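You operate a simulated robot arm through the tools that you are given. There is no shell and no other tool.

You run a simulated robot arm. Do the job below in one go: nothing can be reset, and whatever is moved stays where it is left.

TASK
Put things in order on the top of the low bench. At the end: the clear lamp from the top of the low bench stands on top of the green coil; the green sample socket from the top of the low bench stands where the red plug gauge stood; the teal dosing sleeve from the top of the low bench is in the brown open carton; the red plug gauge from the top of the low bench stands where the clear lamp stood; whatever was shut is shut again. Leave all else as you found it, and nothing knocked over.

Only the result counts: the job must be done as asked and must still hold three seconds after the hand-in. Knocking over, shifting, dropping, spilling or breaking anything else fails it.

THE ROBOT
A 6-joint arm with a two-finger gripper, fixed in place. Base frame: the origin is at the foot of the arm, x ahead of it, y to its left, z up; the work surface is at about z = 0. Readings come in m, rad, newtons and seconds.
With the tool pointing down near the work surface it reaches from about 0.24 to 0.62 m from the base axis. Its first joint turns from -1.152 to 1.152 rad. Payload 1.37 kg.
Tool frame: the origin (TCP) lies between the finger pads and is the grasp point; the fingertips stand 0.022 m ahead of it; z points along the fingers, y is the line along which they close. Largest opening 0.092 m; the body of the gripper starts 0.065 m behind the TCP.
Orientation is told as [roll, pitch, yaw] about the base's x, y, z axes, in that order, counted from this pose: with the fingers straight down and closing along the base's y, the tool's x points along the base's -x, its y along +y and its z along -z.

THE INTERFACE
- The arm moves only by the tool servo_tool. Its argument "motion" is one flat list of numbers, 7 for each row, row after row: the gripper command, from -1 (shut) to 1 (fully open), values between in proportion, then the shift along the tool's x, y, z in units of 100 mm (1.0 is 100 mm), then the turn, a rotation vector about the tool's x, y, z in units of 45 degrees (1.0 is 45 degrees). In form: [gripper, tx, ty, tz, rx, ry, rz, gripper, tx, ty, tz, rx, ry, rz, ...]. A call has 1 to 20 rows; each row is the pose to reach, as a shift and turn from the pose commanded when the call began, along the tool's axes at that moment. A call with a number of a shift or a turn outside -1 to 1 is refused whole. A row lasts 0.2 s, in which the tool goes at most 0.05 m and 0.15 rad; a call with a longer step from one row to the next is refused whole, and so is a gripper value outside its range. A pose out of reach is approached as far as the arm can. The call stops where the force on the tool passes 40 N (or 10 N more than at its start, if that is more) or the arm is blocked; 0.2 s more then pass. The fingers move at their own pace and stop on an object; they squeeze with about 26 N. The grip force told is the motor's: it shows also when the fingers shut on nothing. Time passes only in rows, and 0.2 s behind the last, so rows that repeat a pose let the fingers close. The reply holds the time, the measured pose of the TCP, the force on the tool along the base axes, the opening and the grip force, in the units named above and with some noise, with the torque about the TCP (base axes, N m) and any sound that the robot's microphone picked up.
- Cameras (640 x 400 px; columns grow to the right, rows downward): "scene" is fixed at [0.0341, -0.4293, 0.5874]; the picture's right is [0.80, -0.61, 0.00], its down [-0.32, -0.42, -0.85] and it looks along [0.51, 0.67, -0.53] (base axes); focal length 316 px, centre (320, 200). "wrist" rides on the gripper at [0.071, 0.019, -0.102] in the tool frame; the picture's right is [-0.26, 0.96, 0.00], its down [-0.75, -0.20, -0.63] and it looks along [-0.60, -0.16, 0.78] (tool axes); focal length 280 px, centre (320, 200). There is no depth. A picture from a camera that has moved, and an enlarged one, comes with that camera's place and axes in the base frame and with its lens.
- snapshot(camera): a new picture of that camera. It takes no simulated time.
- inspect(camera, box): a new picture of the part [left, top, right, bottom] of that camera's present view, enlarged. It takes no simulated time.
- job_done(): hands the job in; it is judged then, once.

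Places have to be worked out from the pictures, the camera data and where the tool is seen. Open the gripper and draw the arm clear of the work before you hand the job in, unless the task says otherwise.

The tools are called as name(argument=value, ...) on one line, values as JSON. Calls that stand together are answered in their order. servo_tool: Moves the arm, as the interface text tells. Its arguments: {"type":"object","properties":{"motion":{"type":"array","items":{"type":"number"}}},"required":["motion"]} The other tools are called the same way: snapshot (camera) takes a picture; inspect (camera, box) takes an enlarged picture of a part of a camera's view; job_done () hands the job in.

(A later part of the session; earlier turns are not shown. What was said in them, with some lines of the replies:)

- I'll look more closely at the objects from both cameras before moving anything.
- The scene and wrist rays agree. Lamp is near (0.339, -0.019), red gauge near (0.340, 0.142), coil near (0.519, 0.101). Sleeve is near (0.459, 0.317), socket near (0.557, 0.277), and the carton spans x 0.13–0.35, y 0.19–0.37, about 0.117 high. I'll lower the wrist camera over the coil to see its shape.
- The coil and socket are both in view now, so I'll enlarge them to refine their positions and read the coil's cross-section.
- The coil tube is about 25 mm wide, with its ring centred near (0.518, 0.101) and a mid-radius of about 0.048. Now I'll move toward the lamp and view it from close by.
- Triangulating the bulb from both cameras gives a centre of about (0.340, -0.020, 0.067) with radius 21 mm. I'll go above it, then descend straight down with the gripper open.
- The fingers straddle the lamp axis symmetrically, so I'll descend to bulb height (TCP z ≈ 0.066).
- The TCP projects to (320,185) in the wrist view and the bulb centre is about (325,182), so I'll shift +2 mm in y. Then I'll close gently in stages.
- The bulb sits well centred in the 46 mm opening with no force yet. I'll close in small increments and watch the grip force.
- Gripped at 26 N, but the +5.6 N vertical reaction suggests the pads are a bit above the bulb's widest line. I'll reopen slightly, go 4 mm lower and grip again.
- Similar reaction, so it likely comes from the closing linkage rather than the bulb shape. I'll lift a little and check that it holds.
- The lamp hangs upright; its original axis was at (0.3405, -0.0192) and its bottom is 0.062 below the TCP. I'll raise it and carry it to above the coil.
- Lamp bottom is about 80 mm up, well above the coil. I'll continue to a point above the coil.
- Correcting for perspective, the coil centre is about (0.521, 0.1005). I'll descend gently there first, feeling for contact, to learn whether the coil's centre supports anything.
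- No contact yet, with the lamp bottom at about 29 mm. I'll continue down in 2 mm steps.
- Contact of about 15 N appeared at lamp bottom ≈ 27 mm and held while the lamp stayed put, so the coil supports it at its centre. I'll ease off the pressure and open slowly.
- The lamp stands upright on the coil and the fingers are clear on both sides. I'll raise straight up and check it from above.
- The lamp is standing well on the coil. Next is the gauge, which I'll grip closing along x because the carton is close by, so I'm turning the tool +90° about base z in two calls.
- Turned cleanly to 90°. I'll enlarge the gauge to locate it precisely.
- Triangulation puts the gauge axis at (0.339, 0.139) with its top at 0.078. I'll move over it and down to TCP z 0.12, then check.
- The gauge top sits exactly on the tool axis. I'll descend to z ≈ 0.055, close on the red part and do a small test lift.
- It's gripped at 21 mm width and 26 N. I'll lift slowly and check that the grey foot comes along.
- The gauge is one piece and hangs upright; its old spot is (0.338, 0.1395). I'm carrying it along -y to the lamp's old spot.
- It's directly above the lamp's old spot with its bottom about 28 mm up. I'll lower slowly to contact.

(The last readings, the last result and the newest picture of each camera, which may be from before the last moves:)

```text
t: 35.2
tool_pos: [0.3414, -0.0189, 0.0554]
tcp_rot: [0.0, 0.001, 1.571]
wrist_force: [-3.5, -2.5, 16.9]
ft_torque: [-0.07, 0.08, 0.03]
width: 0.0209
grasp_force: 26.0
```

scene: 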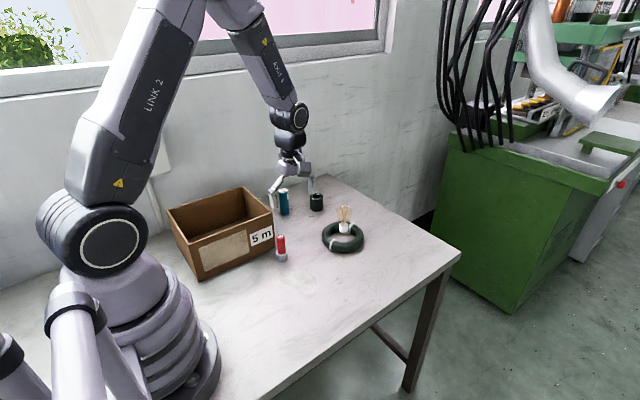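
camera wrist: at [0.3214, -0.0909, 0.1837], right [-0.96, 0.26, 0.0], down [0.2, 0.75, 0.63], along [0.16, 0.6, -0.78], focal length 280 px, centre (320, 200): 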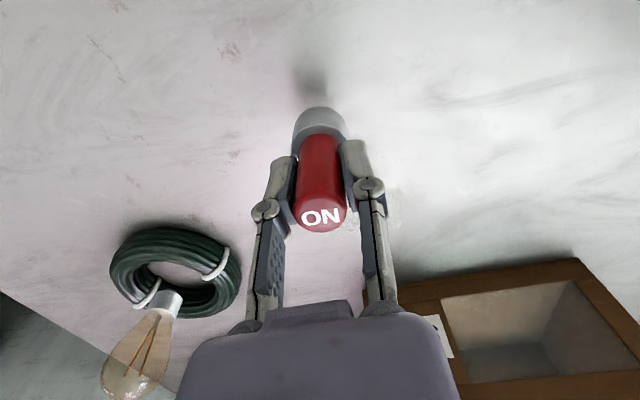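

Contact at 17 N, so the foot is on the bench. I'll ease off and open gradually.

servo_tool(motion=[-0.65, 0, 0, -0.01, 0, 0, 0, -0.55, 0, 0, -0.01, 0, 0, 0, -0.45, 0, 0, -0.01, 0, 0, 0, -0.2, 0, 0, -0.01, 0, 0, 0, 0.2, 0, 0, -0.01, 0, 0, 0, 0.7, 0, 0, -0.01, 0, 0, 0, 1, 0, 0, -0.01, 0, 0, 0, 1, 0, 0, -0.01, 0, 0, 0])

inspect(camera="scene", box=[260, 200, 380, 310])

snapshot(camera="wrist")

```text
t: 37.0
tool_pos: [0.3406, -0.02, 0.0553]
tcp_rot: [-0.002, 0.001, 1.57]
wrist_force: [0.3, -0.7, -1.2]
ft_torque: [0.03, 0.01, -0.01]
width: 0.092
grasp_force: 0.1
```

```text
3.64 times, centred on (320, 255) of scene
camera zoom: at [0.0341, -0.4293, 0.5874], right [0.8, -0.61, 0.0], down [-0.32, -0.42, -0.85], along [0.51, 0.67, -0.53], focal length 1149 px, centre (320, 0)
```

zoom: 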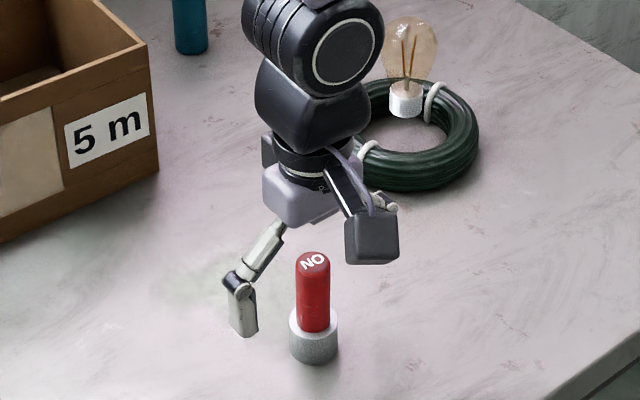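

```text
taken
camera wrist: at [0.3211, -0.0902, 0.1564], right [-0.96, 0.26, 0.0], down [0.2, 0.75, 0.63], along [0.16, 0.6, -0.78], focal length 280 px, centre (320, 200)
```

wrist: 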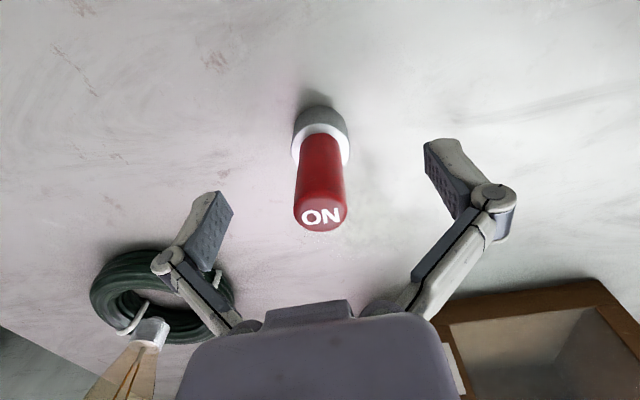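

The gauge stands upright where the lamp was. I'll go up and travel toward the socket, high above everything.

servo_tool(motion=[1, 0, 0, -0.25, 0, 0, 0, 1, 0, 0, -0.6, 0, 0, 0, 1, 0, 0, -1.0, 0, 0, 0])

servo_tool(motion=[1, -0.25, -0.15, -0.3, 0, 0, 0, 1, -0.5, -0.3, -0.5, 0, 0, 0, 1, -0.75, -0.45, -0.5, 0, 0, 0, 1, -1.0, -0.6, -0.5, 0, 0, 0])

servo_tool(motion=[1, -0.25, -0.2, 0, 0, 0, 0, 1, -0.5, -0.4, 0, 0, 0, 0, 1, -0.75, -0.65, 0, 0, 0, 0, 1, -0.9, -0.9, 0, 0, 0, 0, 1, -0.9, -0.9, 0, 0, 0, 0])

snapshot(camera="wrist")

snapshot(camera="scene")

```text
t: 37.8
tool_pos: [0.3417, -0.0186, 0.1546]
tcp_rot: [-0.001, 0.0, 1.57]
wrist_force: [0.4, -0.8, -0.1]
ft_torque: [0.03, 0.03, 0.0]
width: 0.0919
grasp_force: 0.0
```

```text
t: 38.8
tool_pos: [0.4017, 0.0804, 0.2037]
tcp_rot: [0.0, 0.0, 1.57]
wrist_force: [-0.1, -0.1, 0.2]
ft_torque: [0.02, 0.07, 0.0]
width: 0.0918
grasp_force: 0.1
```

```text
t: 40.0
tool_pos: [0.4932, 0.1711, 0.2069]
tcp_rot: [0.0, -0.002, 1.57]
wrist_force: [-0.2, -0.6, -0.7]
ft_torque: [0.0, -0.02, 0.01]
width: 0.092
grasp_force: 0.1
```

```text
taken
camera wrist: at [0.4726, 0.0992, 0.3075], right [-0.96, 0.26, 0.0], down [0.2, 0.75, 0.63], along [0.16, 0.6, -0.78], focal length 280 px, centre (320, 200)
```

wrist: 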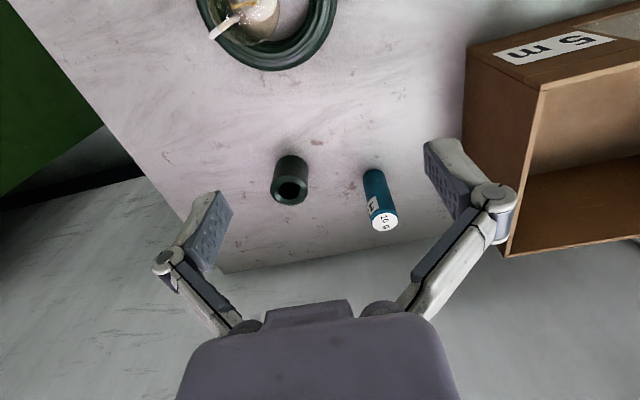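

```text
taken
```

scene: 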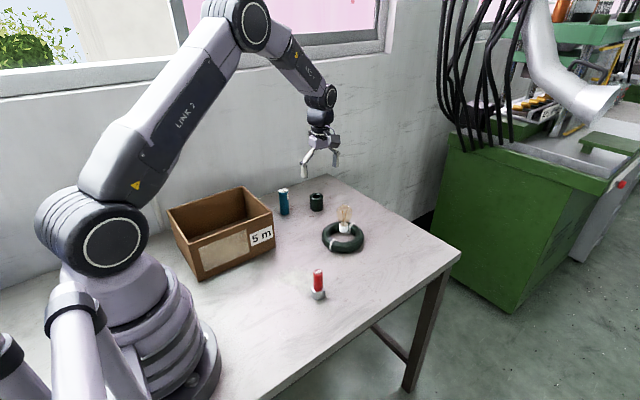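

The socket and sleeve are both clear in view, so I'll enlarge them to compute positions.

inspect(camera="wrist", box=[250, 140, 410, 240])

inspect(camera="scene", box=[265, 170, 345, 230])

```text
4.00 times, centred on (330, 190) of wrist
camera zoom: at [0.4726, 0.0992, 0.3075], right [-0.96, 0.26, 0.0], down [0.2, 0.75, 0.63], along [0.16, 0.6, -0.78], focal length 1122 px, centre (280, 240)
```

zoom: 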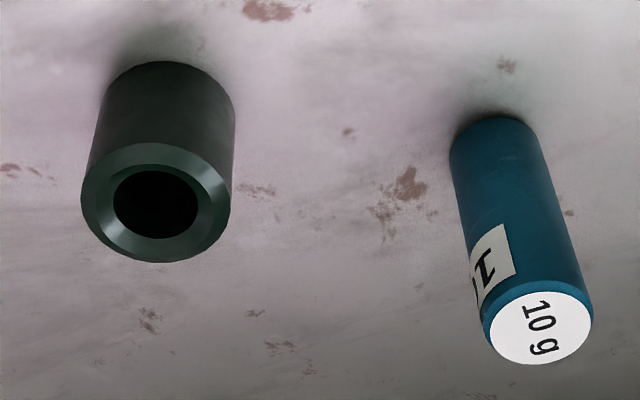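

```text
6.67 times, centred on (305, 200) of scene
camera zoom: at [0.0342, -0.4293, 0.5874], right [0.8, -0.61, 0.0], down [-0.32, -0.42, -0.85], along [0.51, 0.67, -0.53], focal length 2106 px, centre (420, 200)
```

zoom: 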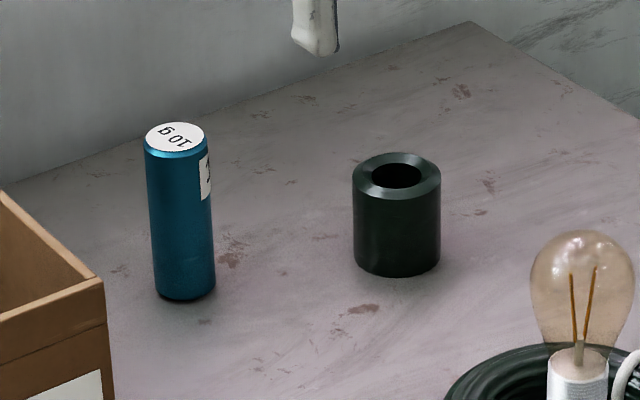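

Socket axis is about (0.555, 0.2735) with its top at 0.054, just inside reach. Sleeve axis is about (0.4585, 0.317) with its top at 0.088. I'll move above the socket.

servo_tool(motion=[1, -0.25, -0.15, 0.1, 0, 0, 0, 1, -0.5, -0.3, 0.25, 0, 0, 0, 1, -0.75, -0.45, 0.4, 0, 0, 0, 1, -1.0, -0.615, 0.6, 0, 0, 0, 1, -1.0, -0.615, 0.6, 0, 0, 0])

snapshot(camera="wrist")

snapshot(camera="scene")

```text
t: 41.2
tool_pos: [0.553, 0.2697, 0.1457]
tcp_rot: [0.001, 0.0, 1.571]
wrist_force: [-1.5, -0.2, 0.8]
ft_torque: [0.0, -0.03, 0.01]
width: 0.0921
grasp_force: 0.0
```

```text
taken
camera wrist: at [0.5324, 0.1993, 0.2473], right [-0.96, 0.26, 0.0], down [0.2, 0.75, 0.63], along [0.16, 0.6, -0.78], focal length 280 px, centre (320, 200)
```

wrist: 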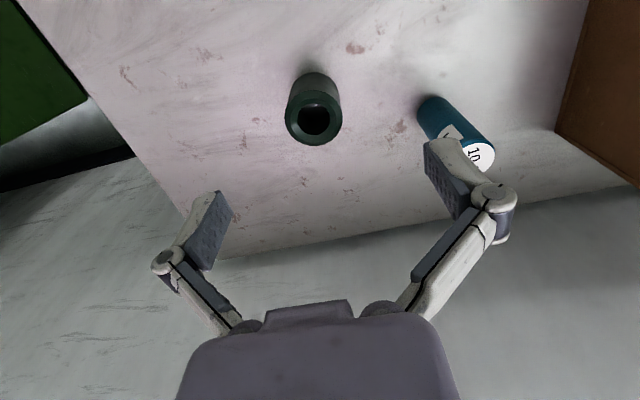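

```text
taken
```

scene: 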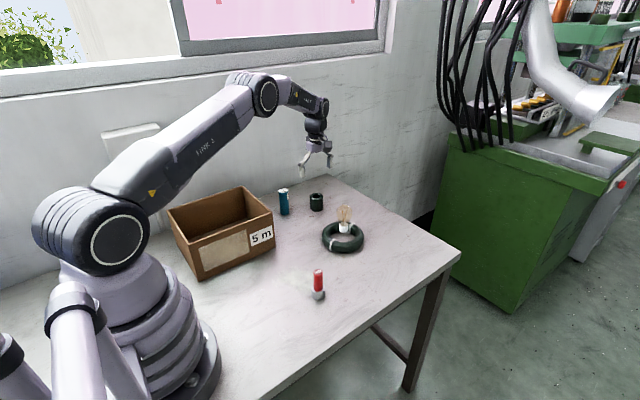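

I'll enlarge the view for the exact socket offset from the tool axis.

inspect(camera="wrist", box=[260, 60, 380, 160])

```text
4.00 times, centred on (320, 110) of wrist
camera zoom: at [0.5324, 0.1993, 0.2473], right [-0.96, 0.26, 0.0], down [0.2, 0.75, 0.63], along [0.16, 0.6, -0.78], focal length 1122 px, centre (320, 560)
```

zoom: 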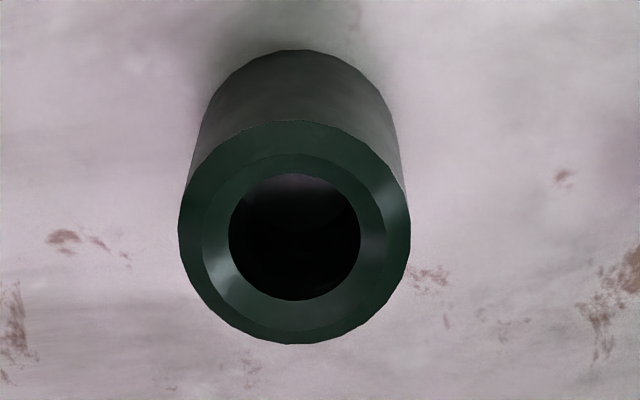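

The socket axis is about 7 mm further in both x and y, at radius ≈ 0.62 m. I'll shift there while lowering to just above its top, and see how far the arm reaches.

servo_tool(motion=[1, -0.035, -0.035, 0.2, 0, 0, 0, 1, -0.07, -0.067, 0.4, 0, 0, 0, 1, -0.07, -0.067, 0.6, 0, 0, 0, 1, -0.07, -0.067, 0.6, 0, 0, 0])

inspect(camera="wrist", box=[240, 60, 400, 200])

inspect(camera="scene", box=[265, 140, 365, 230])

```text
t: 42.2
tool_pos: [0.5595, 0.2775, 0.0849]
tcp_rot: [-0.001, 0.0, 1.57]
wrist_force: [1.3, 0.3, 0.6]
ft_torque: [0.01, -0.02, 0.02]
width: 0.0918
grasp_force: 0.0
```

```text
2.86 times, centred on (320, 130) of wrist
camera zoom: at [0.5395, 0.2071, 0.1855], right [-0.96, 0.26, 0.0], down [0.2, 0.75, 0.63], along [0.16, 0.6, -0.78], focal length 801 px, centre (320, 400)
```

zoom: 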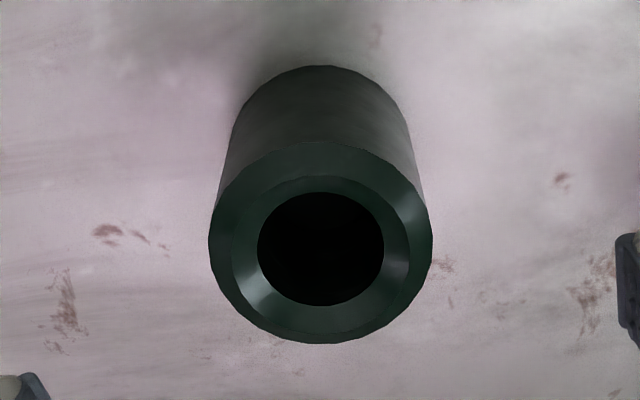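

```text
4.44 times, centred on (315, 185) of scene
camera zoom: at [0.0341, -0.4293, 0.5874], right [0.8, -0.61, 0.0], down [-0.32, -0.42, -0.85], along [0.51, 0.67, -0.53], focal length 1404 px, centre (342, 267)
```

zoom: 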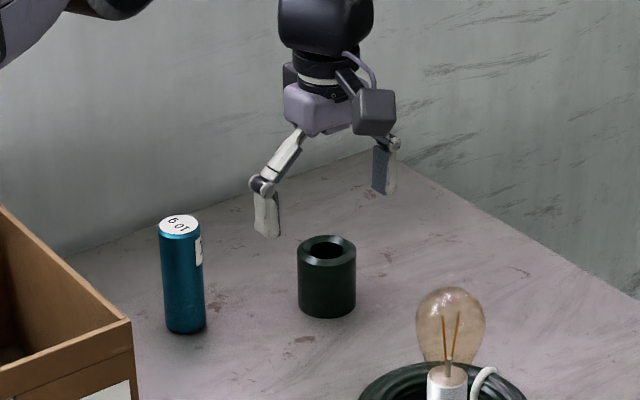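

The socket is centred and the arm is holding the pose. I'll descend to z ≈ 0.036 in small steps.

servo_tool(motion=[1, 0, 0, 0.15, 0, 0, 0, 1, 0, 0, 0.3, 0, 0, 0, 1, 0, 0, 0.42, 0, 0, 0, 1, 0, 0, 0.5, 0, 0, 0, 1, 0, 0, 0.5, 0, 0, 0])

snapshot(camera="wrist")

inspect(camera="scene", box=[265, 140, 365, 230])

```text
t: 43.4
tool_pos: [0.5606, 0.2795, 0.0346]
tcp_rot: [0.0, 0.0, 1.571]
wrist_force: [-0.1, 0.4, 1.2]
ft_torque: [-0.01, -0.01, 0.01]
width: 0.0919
grasp_force: 0.1
```

```text
taken
camera wrist: at [0.5396, 0.2078, 0.1357], right [-0.96, 0.26, 0.0], down [0.2, 0.75, 0.63], along [0.16, 0.6, -0.78], focal length 280 px, centre (320, 200)
```

wrist: 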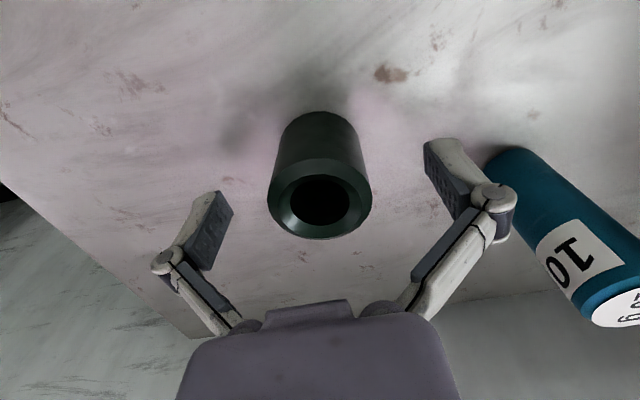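

```text
4.44 times, centred on (315, 185) of scene
camera zoom: at [0.0341, -0.4293, 0.5874], right [0.8, -0.61, 0.0], down [-0.32, -0.42, -0.85], along [0.51, 0.67, -0.53], focal length 1404 px, centre (342, 267)
```

zoom: 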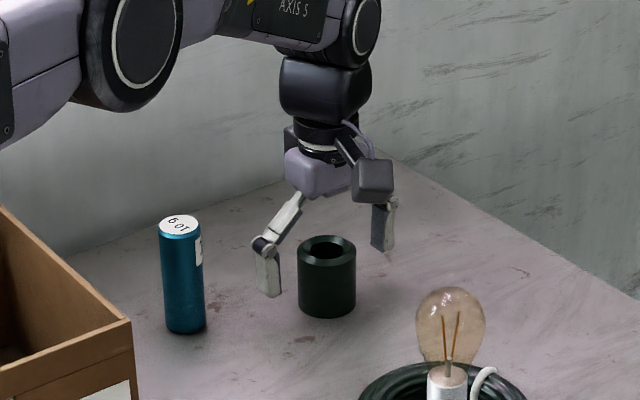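

The base edge lines up with the tool axis, and the socket works out about 48 mm tall and 42 mm wide. I'll close on it in stages.

servo_tool(motion=[0.5, 0, 0, 0, 0, 0, 0, 0.2, 0, 0, 0, 0, 0, 0, 0.05, 0, 0, 0, 0, 0, 0, -0.02, 0, 0, 0, 0, 0, 0, -0.06, 0, 0, 0, 0, 0, 0, -0.1, 0, 0, 0, 0, 0, 0, -0.2, 0, 0, 0, 0, 0, 0, -0.3, 0, 0, 0, 0, 0, 0, -0.3, 0, 0, 0, 0, 0, 0])

snapshot(camera="wrist")

```text
t: 45.4
tool_pos: [0.5605, 0.2783, 0.0353]
tcp_rot: [0.0, -0.001, 1.57]
wrist_force: [-0.2, -1.1, 2.0]
ft_torque: [-0.01, 0.04, -0.03]
width: 0.0419
grasp_force: 26.2
```

```text
taken
camera wrist: at [0.5397, 0.2079, 0.136], right [-0.96, 0.26, 0.0], down [0.2, 0.75, 0.63], along [0.16, 0.6, -0.78], focal length 280 px, centre (320, 200)
```

wrist: 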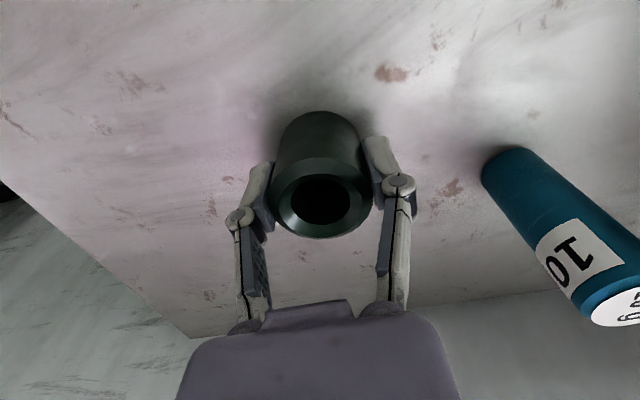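

Firm grip at 42 mm. I'll lift straight up and check.

servo_tool(motion=[-0.3, 0, 0, -0.03, 0, 0, 0, -0.3, 0, 0, -0.1, 0, 0, 0, -0.3, 0, 0, -0.25, 0, 0, 0, -0.3, 0, 0, -0.5, 0, 0, 0, -0.3, 0, 0, -0.75, 0, 0, 0, -0.3, 0, 0, -1.0, 0, 0, 0])

servo_tool(motion=[-0.3, 0.1, 0.15, -0.15, 0, 0, 0, -0.3, 0.25, 0.4, -0.3, 0, 0, 0, -0.3, 0.37, 0.6, -0.3, 0, 0, 0, -0.3, 0.5, 0.8, -0.3, 0, 0, 0])

snapshot(camera="scene")

```text
t: 46.8
tool_pos: [0.5604, 0.2779, 0.137]
tcp_rot: [-0.001, 0.001, 1.571]
wrist_force: [0.0, -0.8, -0.3]
ft_torque: [0.0, 0.03, -0.01]
width: 0.0421
grasp_force: 26.5
```

```text
t: 47.8
tool_pos: [0.4801, 0.2259, 0.1645]
tcp_rot: [0.001, 0.001, 1.572]
wrist_force: [0.5, -0.1, -1.4]
ft_torque: [0.0, 0.03, 0.02]
width: 0.0421
grasp_force: 26.6
```

```text
taken
```

scene: 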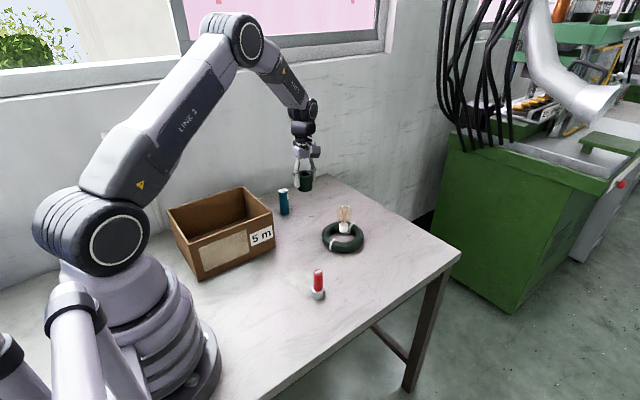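

Socket is secured. I'll carry it to the gauge's old spot (0.3385, 0.139), staying above the carton height.

servo_tool(motion=[-0.3, 0.22, 0.18, 0, 0, 0, 0, -0.3, 0.44, 0.36, 0, 0, 0, 0, -0.3, 0.66, 0.54, 0, 0, 0, 0, -0.3, 0.89, 0.7, 0, 0, 0, 0])

servo_tool(motion=[-0.3, 0, 0.2, 0, 0, 0, 0, -0.3, 0, 0.4, 0, 0, 0, 0, -0.3, 0, 0.6, 0.0, 0, 0, 0, -0.3, 0, 0.72, 0.0, 0, 0, 0, -0.3, 0, 0.72, 0.0, 0, 0, 0, -0.3, 0, 0.72, 0.0, 0, 0, 0])

snapshot(camera="wrist")

inspect(camera="scene", box=[220, 170, 340, 280])

```text
t: 48.8
tool_pos: [0.4088, 0.1379, 0.163]
tcp_rot: [-0.002, -0.001, 1.571]
wrist_force: [-0.3, -0.1, -1.7]
ft_torque: [-0.01, 0.01, 0.01]
width: 0.0419
grasp_force: 26.5
```

```text
t: 50.2
tool_pos: [0.3364, 0.138, 0.1658]
tcp_rot: [-0.001, -0.002, 1.571]
wrist_force: [0.4, 0.5, -0.6]
ft_torque: [0.0, 0.03, -0.01]
width: 0.0416
grasp_force: 26.5
```

```text
taken
camera wrist: at [0.3172, 0.0675, 0.2674], right [-0.96, 0.26, 0.0], down [0.2, 0.75, 0.63], along [0.16, 0.6, -0.78], focal length 280 px, centre (320, 200)
```

wrist: 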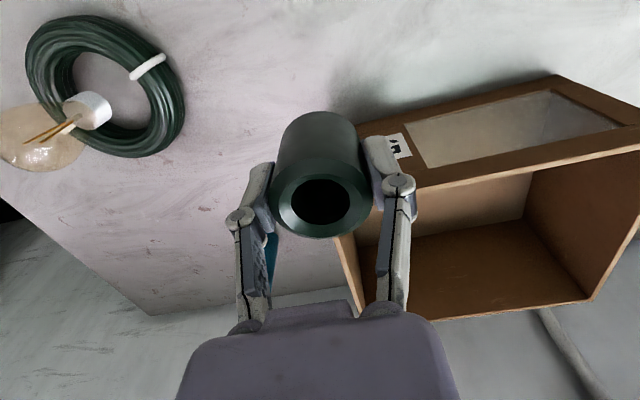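

```text
3.64 times, centred on (280, 225) of scene
camera zoom: at [0.0341, -0.4293, 0.5874], right [0.8, -0.61, 0.0], down [-0.32, -0.42, -0.85], along [0.51, 0.67, -0.53], focal length 1149 px, centre (466, 109)
```

zoom: 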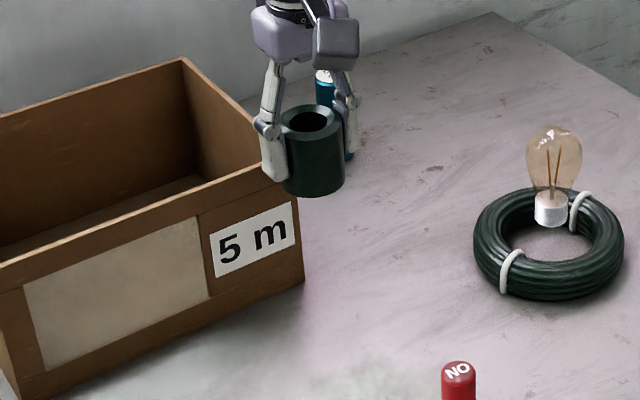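

TCP is at about (0.336, 0.1385), so I'll nudge +2 mm in x and lower most of the way, then check clearance to the carton.

servo_tool(motion=[-0.3, -0.005, -0.02, 0.25, 0, 0, 0, -0.3, -0.005, -0.02, 0.5, 0, 0, 0, -0.3, -0.005, -0.02, 0.75, 0, 0, 0, -0.3, -0.005, -0.02, 0.97, 0, 0, 0, -0.3, -0.005, -0.02, 0.97, 0, 0, 0])

inspect(camera="scene", box=[220, 170, 340, 280])

snapshot(camera="wrist")

```text
t: 51.4
tool_pos: [0.3396, 0.1403, 0.067]
tcp_rot: [-0.001, -0.001, 1.57]
wrist_force: [-0.5, 0.0, -0.5]
ft_torque: [-0.02, 0.0, 0.0]
width: 0.042
grasp_force: 25.8
```

```text
3.64 times, centred on (280, 225) of scene
camera zoom: at [0.0342, -0.4293, 0.5874], right [0.8, -0.61, 0.0], down [-0.32, -0.42, -0.85], along [0.51, 0.67, -0.53], focal length 1149 px, centre (466, 109)
```

zoom: 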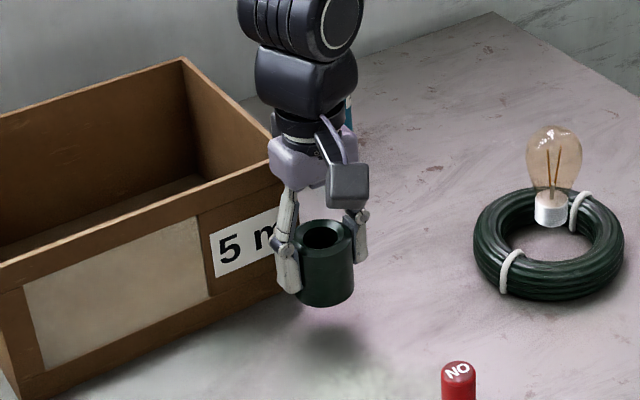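

```text
taken
camera wrist: at [0.3192, 0.0686, 0.1689], right [-0.96, 0.26, 0.0], down [0.2, 0.75, 0.63], along [0.16, 0.6, -0.78], focal length 280 px, centre (320, 200)
```

wrist: 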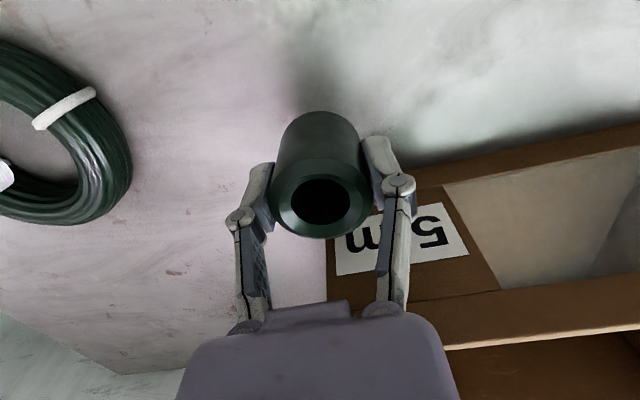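

The camera pose gives TCP ≈ (0.338, 0.1396), right over the gauge's old spot, with the gripper well in front of the carton. I'll lower slowly to contact.

servo_tool(motion=[-0.3, 0, 0, 0.12, 0, 0, 0, -0.3, 0, 0, 0.22, 0, 0, 0, -0.3, 0, 0, 0.27, 0, 0, 0, -0.3, 0, 0, 0.29, 0, 0, 0, -0.3, 0, 0, 0.305, 0, 0, 0])

servo_tool(motion=[-0.3, 0, 0, 0.01, 0, 0, 0, -0.3, 0, 0, 0.02, 0, 0, 0])

```text
t: 52.6
tool_pos: [0.3391, 0.14, 0.0375]
tcp_rot: [-0.002, 0.001, 1.57]
wrist_force: [-0.1, 0.1, -0.5]
ft_torque: [0.02, -0.01, 0.01]
width: 0.042
grasp_force: 26.2
```

```text
t: 53.2
tool_pos: [0.3405, 0.1389, 0.0354]
tcp_rot: [0.001, 0.001, 1.57]
wrist_force: [0.2, 0.0, -0.6]
ft_torque: [0.01, -0.01, -0.02]
width: 0.042
grasp_force: 26.1
```

No contact yet; I'll continue down 1 mm at a time.

servo_tool(motion=[-0.3, 0, 0, 0.01, 0, 0, 0, -0.3, 0, 0, 0.015, 0, 0, 0])

servo_tool(motion=[-0.3, 0, 0, 0.005, 0, 0, 0, -0.3, 0, 0, 0.01, 0, 0, 0])

```text
t: 53.8
tool_pos: [0.3403, 0.1402, 0.0353]
tcp_rot: [-0.002, -0.001, 1.57]
wrist_force: [-3.0, 0.7, 15.8]
ft_torque: [0.01, 0.07, -0.11]
width: 0.0421
grasp_force: 26.3
```

```text
t: 54.4
tool_pos: [0.3394, 0.14, 0.0333]
tcp_rot: [-0.002, -0.003, 1.57]
wrist_force: [0.5, -0.3, 15.9]
ft_torque: [0.07, 0.0, -0.15]
width: 0.0418
grasp_force: 26.2
```

The socket is on the bench (16 N). I'll ease off and open gradually.

servo_tool(motion=[-0.2, 0, 0, -0.01, 0, 0, 0, -0.1, 0, 0, -0.01, 0, 0, 0, -0.04, 0, 0, -0.01, 0, 0, 0, 0.03, 0, 0, -0.01, 0, 0, 0, 0.15, 0, 0, -0.01, 0, 0, 0, 0.4, 0, 0, -0.01, 0, 0, 0, 0.7, 0, 0, -0.01, 0, 0, 0, 0.7, 0, 0, -0.01, 0, 0, 0])

inspect(camera="scene", box=[220, 170, 340, 280])

snapshot(camera="wrist")

```text
t: 56.2
tool_pos: [0.3393, 0.1392, 0.0334]
tcp_rot: [-0.001, 0.0, 1.572]
wrist_force: [-1.1, 0.2, 0.4]
ft_torque: [-0.04, -0.03, 0.0]
width: 0.0785
grasp_force: 0.1
```

```text
3.64 times, centred on (280, 225) of scene
camera zoom: at [0.0341, -0.4293, 0.5874], right [0.8, -0.61, 0.0], down [-0.32, -0.42, -0.85], along [0.51, 0.67, -0.53], focal length 1149 px, centre (466, 109)
```

zoom: 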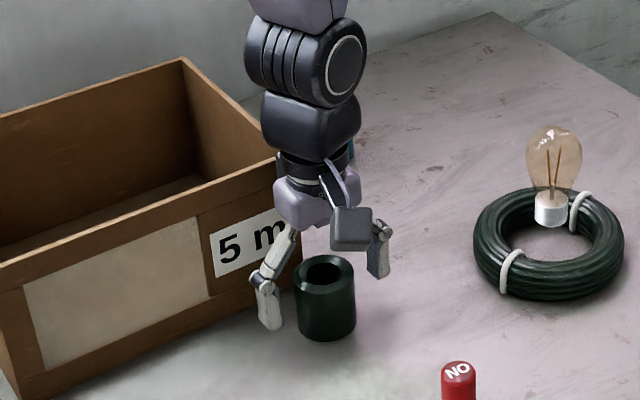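

```text
taken
camera wrist: at [0.3198, 0.0686, 0.1355], right [-0.96, 0.26, 0.0], down [0.2, 0.75, 0.63], along [0.16, 0.6, -0.78], focal length 280 px, centre (320, 200)
```

wrist: 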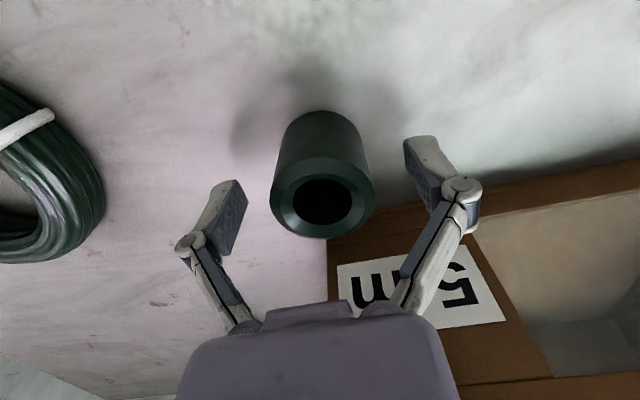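

Socket stands at the gauge's old spot. I'll go up and travel to above the teal sleeve.

servo_tool(motion=[0.8, 0, 0, -0.15, 0, 0, 0, 1, 0, 0, -0.4, 0, 0, 0, 1, 0, 0, -0.7, 0, 0, 0, 1, 0, 0, -1.0, 0, 0, 0])

servo_tool(motion=[1, 0, -0.1, -0.3, 0, 0, 0, 1, -0.2, -0.35, -0.55, 0, 0, 0, 1, -0.4, -0.6, -0.55, 0, 0, 0, 1, -0.6, -0.8, -0.55, 0, 0, 0, 1, -0.8, -1.0, -0.55, 0, 0, 0])

servo_tool(motion=[1, -0.25, -0.05, 0, 0, 0, 0, 1, -0.5, -0.1, 0, 0, 0, 0, 1, -0.75, -0.15, 0, 0, 0, 0, 1, -0.95, -0.19, 0, 0, 0, 0, 1, -0.95, -0.19, 0, 0, 0, 0])

snapshot(camera="wrist")

snapshot(camera="scene")

```text
t: 57.2
tool_pos: [0.3388, 0.1407, 0.1346]
tcp_rot: [-0.001, 0.0, 1.57]
wrist_force: [1.3, 0.1, 0.6]
ft_torque: [0.02, 0.0, 0.01]
width: 0.0921
grasp_force: 0.1
```

```text
t: 58.4
tool_pos: [0.4416, 0.2178, 0.1876]
tcp_rot: [-0.001, 0.0, 1.572]
wrist_force: [-0.3, -0.3, -0.2]
ft_torque: [0.01, 0.02, 0.03]
width: 0.0919
grasp_force: 0.0
```

```text
t: 59.6
tool_pos: [0.4585, 0.3138, 0.1894]
tcp_rot: [-0.003, 0.0, 1.57]
wrist_force: [-0.4, 0.0, -0.5]
ft_torque: [0.01, 0.0, 0.03]
width: 0.0918
grasp_force: 0.0
```

```text
taken
camera wrist: at [0.4391, 0.2427, 0.2903], right [-0.96, 0.26, 0.0], down [0.2, 0.75, 0.63], along [0.16, 0.6, -0.78], focal length 280 px, centre (320, 200)
```

wrist: 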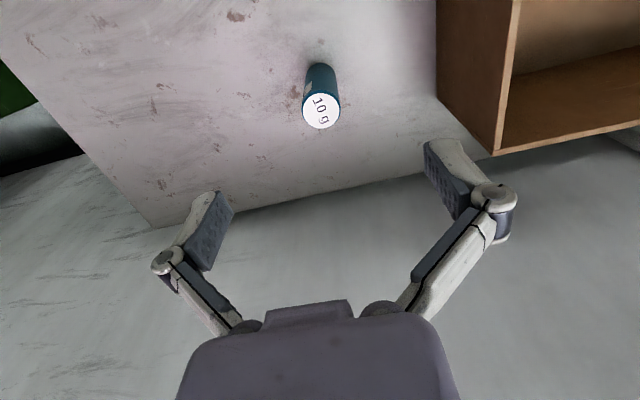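

```text
taken
```

scene: 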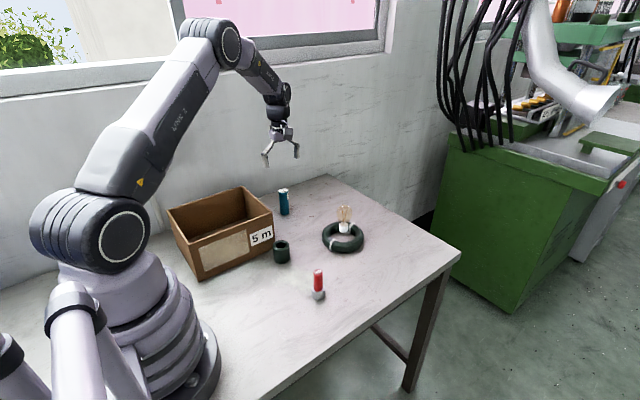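

The sleeve top is about 4.5 mm further in y than the tool axis. I'll correct that, drop to just above it and re-check.

servo_tool(motion=[1, -0.02, 0.005, 0.2, 0, 0, 0, 1, -0.045, 0.012, 0.45, 0, 0, 0, 1, -0.045, 0.012, 0.68, 0, 0, 0, 1, -0.045, 0.012, 0.68, 0, 0, 0])

snapshot(camera="wrist")

```text
t: 60.6
tool_pos: [0.4569, 0.3183, 0.1197]
tcp_rot: [0.0, 0.001, 1.571]
wrist_force: [-0.1, 0.7, 0.2]
ft_torque: [-0.03, -0.01, -0.01]
width: 0.0922
grasp_force: 0.0
```

```text
taken
camera wrist: at [0.4373, 0.2471, 0.2218], right [-0.96, 0.26, 0.0], down [0.2, 0.75, 0.63], along [0.16, 0.6, -0.78], focal length 280 px, centre (320, 200)
```

wrist: 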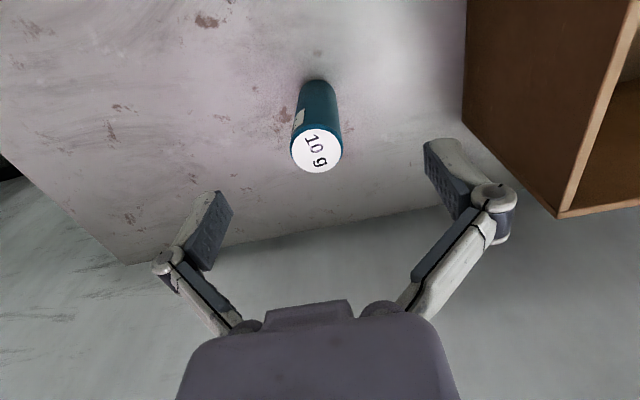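

Well centred (1.6 mm off in x, which I'll correct). Now I'll descend to z ≈ 0.065 and close in stages.

servo_tool(motion=[1, 0, -0.016, 0.15, 0, 0, 0, 1, 0, -0.016, 0.3, 0, 0, 0, 1, 0, -0.016, 0.45, 0, 0, 0, 1, 0, -0.016, 0.55, 0, 0, 0, 0.5, 0, -0.016, 0.55, 0, 0, 0, 0, 0, -0.016, 0.55, 0, 0, 0, -0.2, 0, -0.016, 0.55, 0, 0, 0, -0.27, 0, -0.016, 0.55, 0, 0, 0, -0.27, 0, -0.016, 0.55, 0, 0, 0])

snapshot(camera="wrist")

```text
t: 62.6
tool_pos: [0.4595, 0.3189, 0.0675]
tcp_rot: [0.0, 0.0, 1.569]
wrist_force: [0.5, 0.2, 0.7]
ft_torque: [-0.01, -0.01, 0.03]
width: 0.0335
grasp_force: 0.1
```

```text
taken
camera wrist: at [0.4392, 0.2472, 0.1682], right [-0.96, 0.26, 0.0], down [0.2, 0.75, 0.63], along [0.16, 0.6, -0.78], focal length 280 px, centre (320, 200)
```

wrist: 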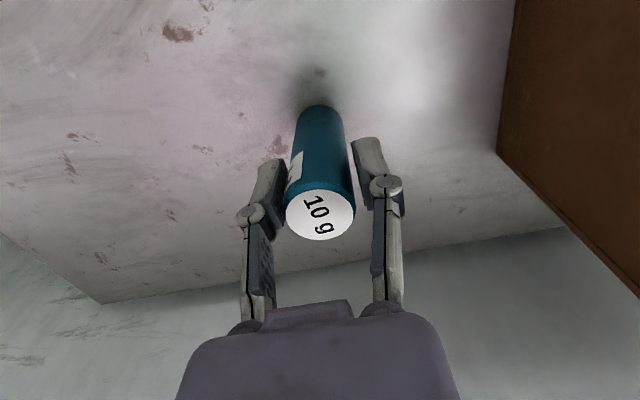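

The sleeve is centred between the pads. I'll close firmly and lift a little.

servo_tool(motion=[-0.32, 0, 0, 0, 0, 0, 0, -0.38, 0, 0, 0, 0, 0, 0, -0.5, 0, 0, 0, 0, 0, 0, -0.5, 0, 0, 0, 0, 0, 0])

servo_tool(motion=[-0.5, 0, 0, -0.03, 0, 0, 0, -0.5, 0, 0, -0.1, 0, 0, 0, -0.5, 0, 0, -0.2, 0, 0, 0, -0.5, 0, 0, -0.2, 0, 0, 0])

snapshot(camera="wrist")

inspect(camera="scene", box=[220, 130, 340, 240])

```text
t: 63.6
tool_pos: [0.4594, 0.3174, 0.0674]
tcp_rot: [0.001, 0.001, 1.57]
wrist_force: [-0.7, -0.5, 1.5]
ft_torque: [0.0, -0.04, 0.03]
width: 0.0291
grasp_force: 26.1
```

```text
t: 64.6
tool_pos: [0.4597, 0.319, 0.0873]
tcp_rot: [0.0, 0.0, 1.568]
wrist_force: [0.0, -0.3, -1.3]
ft_torque: [0.04, -0.02, 0.01]
width: 0.0292
grasp_force: 26.0
```

```text
taken
camera wrist: at [0.4394, 0.2483, 0.188], right [-0.96, 0.26, 0.0], down [0.2, 0.75, 0.63], along [0.16, 0.6, -0.78], focal length 280 px, centre (320, 200)
```

wrist: 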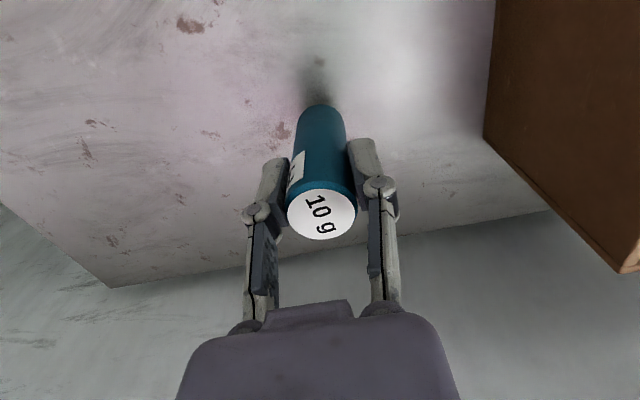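

```text
3.64 times, centred on (280, 185) of scene
camera zoom: at [0.0342, -0.4293, 0.5874], right [0.8, -0.61, 0.0], down [-0.32, -0.42, -0.85], along [0.51, 0.67, -0.53], focal length 1149 px, centre (466, 254)
```

zoom: 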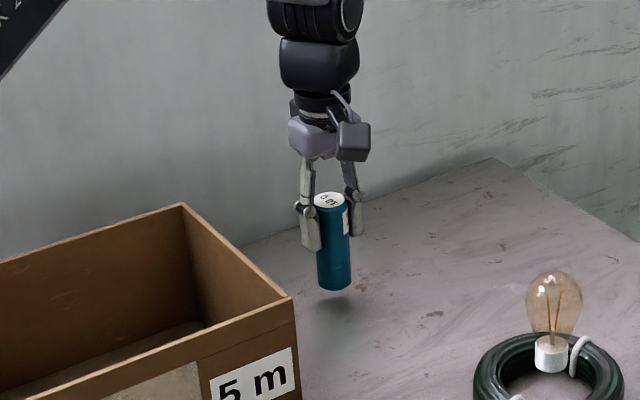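

Lifted cleanly and upright. I'll raise it so its bottom clears the carton rim by about 5 cm, then carry it over the carton.

servo_tool(motion=[-0.5, 0, 0, -0.25, 0, 0, 0, -0.5, 0, 0, -0.5, 0, 0, 0, -0.5, 0, 0, -0.75, 0, 0, 0, -0.5, 0, 0, -1.0, 0, 0, 0])

servo_tool(motion=[-0.5, 0, 0.05, -0.25, 0, 0, 0, -0.5, 0.05, 0.25, -0.5, 0, 0, 0, -0.5, 0.1, 0.5, -0.5, 0, 0, 0, -0.5, 0.15, 0.75, -0.5, 0, 0, 0, -0.5, 0.2, 1.0, -0.5, 0, 0, 0])

servo_tool(motion=[-0.5, 0.05, 0.25, 0, 0, 0, 0, -0.5, 0.1, 0.5, 0, 0, 0, 0, -0.5, 0.12, 0.75, 0, 0, 0, 0, -0.5, 0.15, 1.0, 0, 0, 0, 0, -0.5, 0.15, 1.0, 0, 0, 0, 0])

snapshot(camera="wrist")

snapshot(camera="scene")

```text
t: 65.6
tool_pos: [0.4582, 0.318, 0.1872]
tcp_rot: [0.001, 0.001, 1.572]
wrist_force: [0.5, 0.1, -2.0]
ft_torque: [-0.01, 0.0, -0.01]
width: 0.0292
grasp_force: 26.1
```

```text
t: 66.8
tool_pos: [0.3597, 0.299, 0.2358]
tcp_rot: [0.0, -0.001, 1.571]
wrist_force: [0.2, 0.2, -1.0]
ft_torque: [-0.04, 0.01, -0.01]
width: 0.029
grasp_force: 25.8
```

```text
t: 68.0
tool_pos: [0.2586, 0.2831, 0.2366]
tcp_rot: [-0.001, -0.001, 1.572]
wrist_force: [0.0, -0.2, -0.9]
ft_torque: [-0.02, -0.01, 0.02]
width: 0.029
grasp_force: 25.9
```

```text
taken
camera wrist: at [0.2382, 0.2129, 0.3382], right [-0.96, 0.26, 0.0], down [0.2, 0.75, 0.63], along [0.16, 0.6, -0.78], focal length 280 px, centre (320, 200)
```

wrist: 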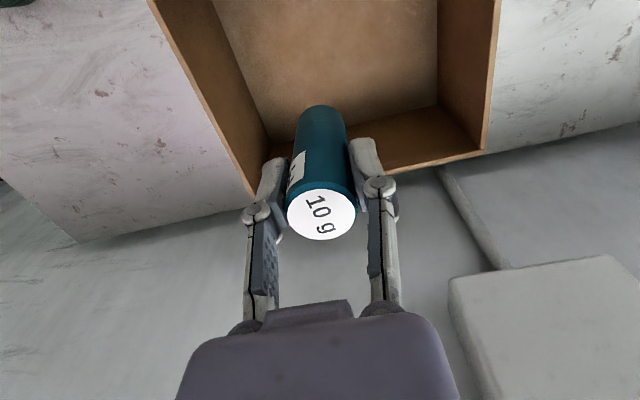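

```text
taken
```

scene: 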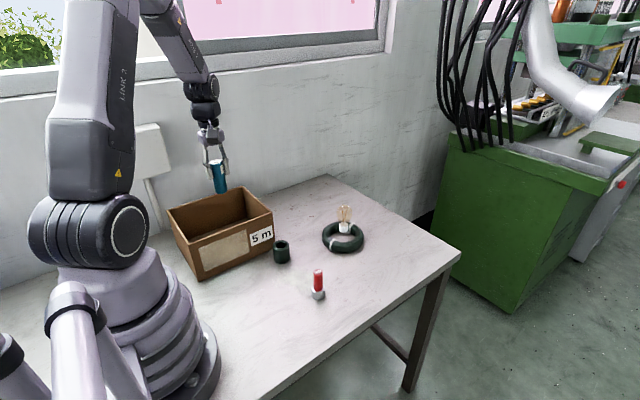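

Carton corners from the wrist view are x 0.127–0.351, y 0.193–0.369, and the interior is empty. I'll centre the sleeve and lower it in.

servo_tool(motion=[-0.5, 0.02, 0.16, 0.1, 0, 0, 0, -0.5, 0.02, 0.16, 0.3, 0, 0, 0, -0.5, 0.02, 0.16, 0.5, 0, 0, 0, -0.5, 0.02, 0.16, 0.75, 0, 0, 0, -0.5, 0.02, 0.16, 1.0, 0, 0, 0, -0.5, 0.02, 0.16, 1.0, 0, 0, 0])

snapshot(camera="wrist")

inspect(camera="scene", box=[150, 130, 300, 290])

```text
t: 69.4
tool_pos: [0.2424, 0.2816, 0.1372]
tcp_rot: [0.001, -0.001, 1.57]
wrist_force: [-0.3, -0.3, -1.4]
ft_torque: [0.0, -0.02, 0.02]
width: 0.0289
grasp_force: 26.5
```

```text
taken
camera wrist: at [0.2224, 0.2109, 0.2378], right [-0.96, 0.26, 0.0], down [0.2, 0.75, 0.62], along [0.16, 0.6, -0.78], focal length 280 px, centre (320, 200)
```

wrist: 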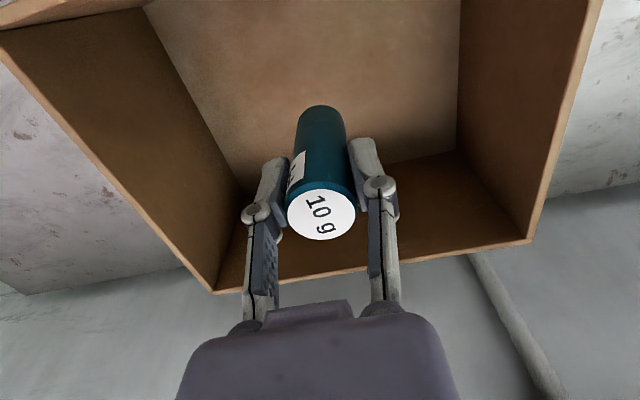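

```text
2.50 times, centred on (225, 210) of scene
camera zoom: at [0.0342, -0.4293, 0.5874], right [0.8, -0.61, 0.0], down [-0.32, -0.42, -0.85], along [0.51, 0.67, -0.53], focal length 790 px, centre (558, 175)
```

zoom: 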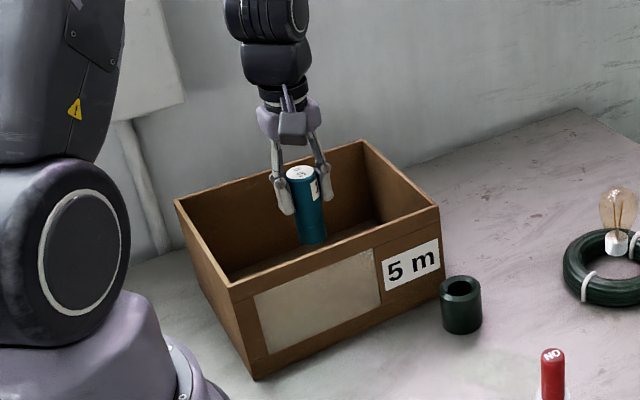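

Centred in the carton with the sleeve bottom about 7 cm up. I'll lower further, slowly near the floor.

servo_tool(motion=[-0.5, 0, 0, 0.15, 0, 0, 0, -0.5, 0, 0, 0.3, 0, 0, 0, -0.5, 0, 0, 0.42, 0, 0, 0, -0.5, 0, 0, 0.52, 0, 0, 0, -0.5, 0, 0, 0.57, 0, 0, 0])

servo_tool(motion=[-0.5, 0, 0, 0.015, 0, 0, 0, -0.5, 0, 0, 0.03, 0, 0, 0, -0.5, 0, 0, 0.045, 0, 0, 0])

servo_tool(motion=[-0.5, 0, 0, 0.01, 0, 0, 0, -0.5, 0, 0, 0.02, 0, 0, 0])

```text
t: 70.6
tool_pos: [0.2437, 0.2816, 0.0795]
tcp_rot: [0.0, 0.001, 1.571]
wrist_force: [-0.5, 0.7, -1.7]
ft_torque: [-0.02, 0.06, 0.0]
width: 0.029
grasp_force: 26.3
```

```text
t: 71.4
tool_pos: [0.2433, 0.282, 0.0751]
tcp_rot: [0.001, 0.001, 1.569]
wrist_force: [0.8, 0.7, -1.3]
ft_torque: [0.0, -0.04, 0.05]
width: 0.0288
grasp_force: 25.9
```

```text
t: 72.0
tool_pos: [0.2437, 0.2819, 0.0734]
tcp_rot: [0.0, 0.001, 1.571]
wrist_force: [-1.2, -2.4, 11.7]
ft_torque: [-0.17, 0.05, -0.03]
width: 0.0289
grasp_force: 26.2
```

Contact with the carton floor (11.7 N). I'll ease off and open gradually.

servo_tool(motion=[-0.45, 0, 0, 0, 0, 0, 0, -0.38, 0, 0, 0, 0, 0, 0, -0.33, 0, 0, 0, 0, 0, 0, -0.25, 0, 0, 0, 0, 0, 0, -0.1, 0, 0, 0, 0, 0, 0, 0.2, 0, 0, 0, 0, 0, 0, 0.5, 0, 0, 0, 0, 0, 0, 0.5, 0, 0, 0, 0, 0, 0])

snapshot(camera="wrist")

inspect(camera="scene", box=[150, 130, 300, 290])

```text
t: 73.8
tool_pos: [0.2431, 0.2815, 0.0727]
tcp_rot: [-0.001, 0.001, 1.57]
wrist_force: [1.1, 0.2, 0.4]
ft_torque: [-0.02, -0.01, 0.03]
width: 0.0691
grasp_force: 0.1
```

```text
taken
camera wrist: at [0.2232, 0.2104, 0.1738], right [-0.96, 0.26, 0.0], down [0.2, 0.75, 0.63], along [0.16, 0.6, -0.78], focal length 280 px, centre (320, 200)
```

wrist: 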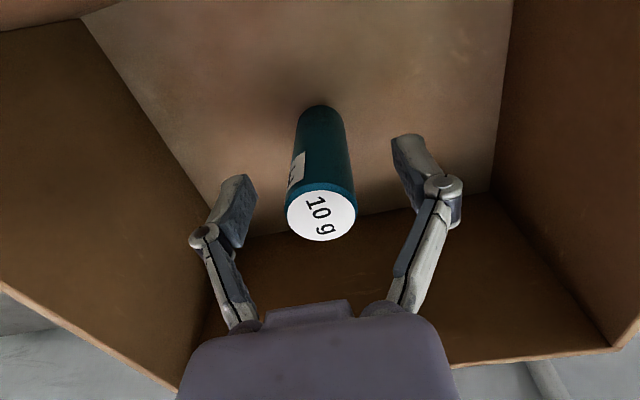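

```text
2.50 times, centred on (225, 210) of scene
camera zoom: at [0.0341, -0.4293, 0.5874], right [0.8, -0.61, 0.0], down [-0.32, -0.42, -0.85], along [0.51, 0.67, -0.53], focal length 790 px, centre (558, 175)
```

zoom: 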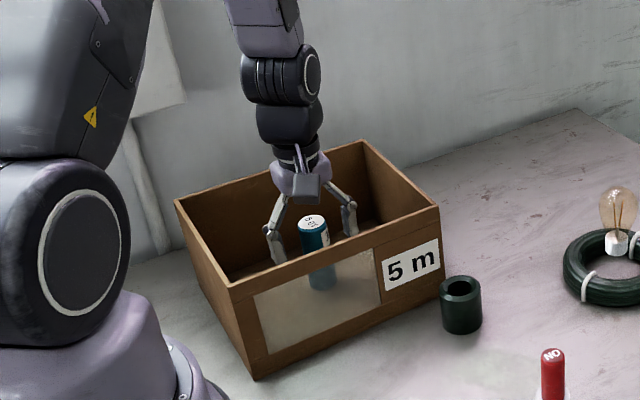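

The sleeve stands upright inside the carton. I'll raise the open gripper straight up and clear.

servo_tool(motion=[0.6, 0, 0, -0.15, 0, 0, 0, 0.7, 0, 0, -0.4, 0, 0, 0, 0.9, 0, 0, -0.7, 0, 0, 0, 1, 0, 0, -1.0, 0, 0, 0])

servo_tool(motion=[1, 0, 0, -0.4, 0, 0, 0, 1, 0, 0, -0.8, 0, 0, 0, 1, 0, -0.2, -1.0, 0, 0, 0, 1, 0, -0.2, -1.0, 0, 0, 0])

snapshot(camera="scene")

inspect(camera="scene", box=[240, 190, 380, 310])

snapshot(camera="wrist")

```text
t: 74.8
tool_pos: [0.2442, 0.2799, 0.1727]
tcp_rot: [0.0, -0.001, 1.571]
wrist_force: [0.8, -0.3, -0.1]
ft_torque: [0.04, 0.01, 0.0]
width: 0.0918
grasp_force: 0.0
```

```text
t: 75.8
tool_pos: [0.2629, 0.2796, 0.2726]
tcp_rot: [0.001, -0.001, 1.571]
wrist_force: [-0.3, -0.2, 0.2]
ft_torque: [-0.01, -0.03, -0.02]
width: 0.0923
grasp_force: 0.0
```

```text
taken
```

scene: 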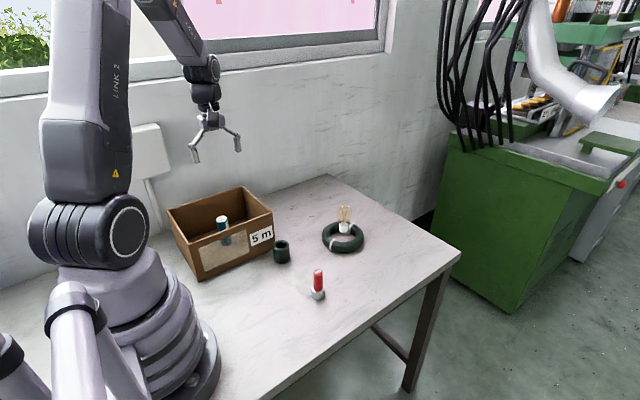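

```text
3.33 times, centred on (310, 250) of scene
camera zoom: at [0.0341, -0.4294, 0.5874], right [0.8, -0.61, 0.0], down [-0.32, -0.42, -0.85], along [0.51, 0.67, -0.53], focal length 1053 px, centre (353, 33)
```

zoom: 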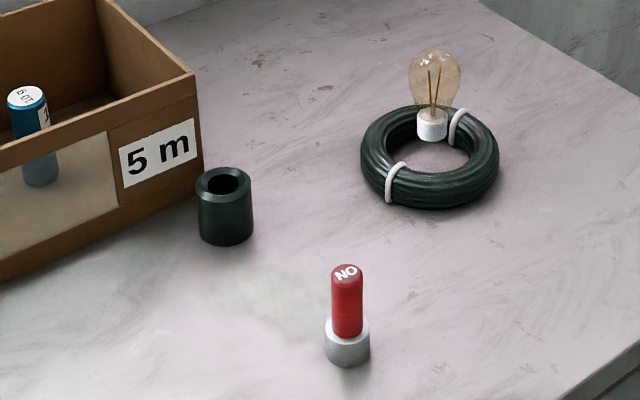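

```text
taken
camera wrist: at [0.2441, 0.2082, 0.3748], right [-0.96, 0.26, 0.0], down [0.2, 0.75, 0.63], along [0.16, 0.6, -0.78], focal length 280 px, centre (320, 200)
```

wrist: 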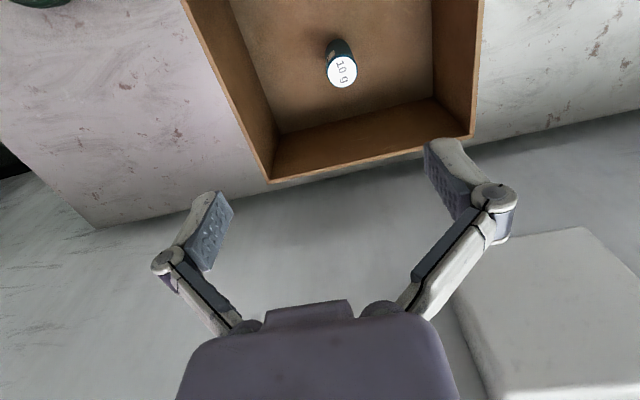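

All four items are in place and upright: lamp on the coil, gauge at the lamp's old spot, socket at the gauge's old spot, and sleeve in the carton. Nothing was opened, and the gripper is open and well above the work, so I'm handing in.

job_done()

```text
The job is handed in.
```

The job is handed in, and all four items are where you asked. The final pictures show everything upright and nothing else visibly moved:

- **Clear lamp:** it stands on top of the green coil. It rests at the coil's centre, over the hole, rather than on the cable. It pressed on something solid about 27 mm up and had not moved by the final pictures.
- **Red plug gauge:** it stands where the clear lamp stood, within about 1 mm by the camera readings.
- **Green sample socket:** it stands where the red plug gauge stood, within about 2 mm.
- **Teal dosing sleeve:** it stands upright in the middle of the brown carton.

I found nothing shut at the start and opened nothing, so nothing needed closing. The gripper is open and the arm is raised above the carton, clear of everything. I have no verdict back beyond confirmation that the job was handed in.
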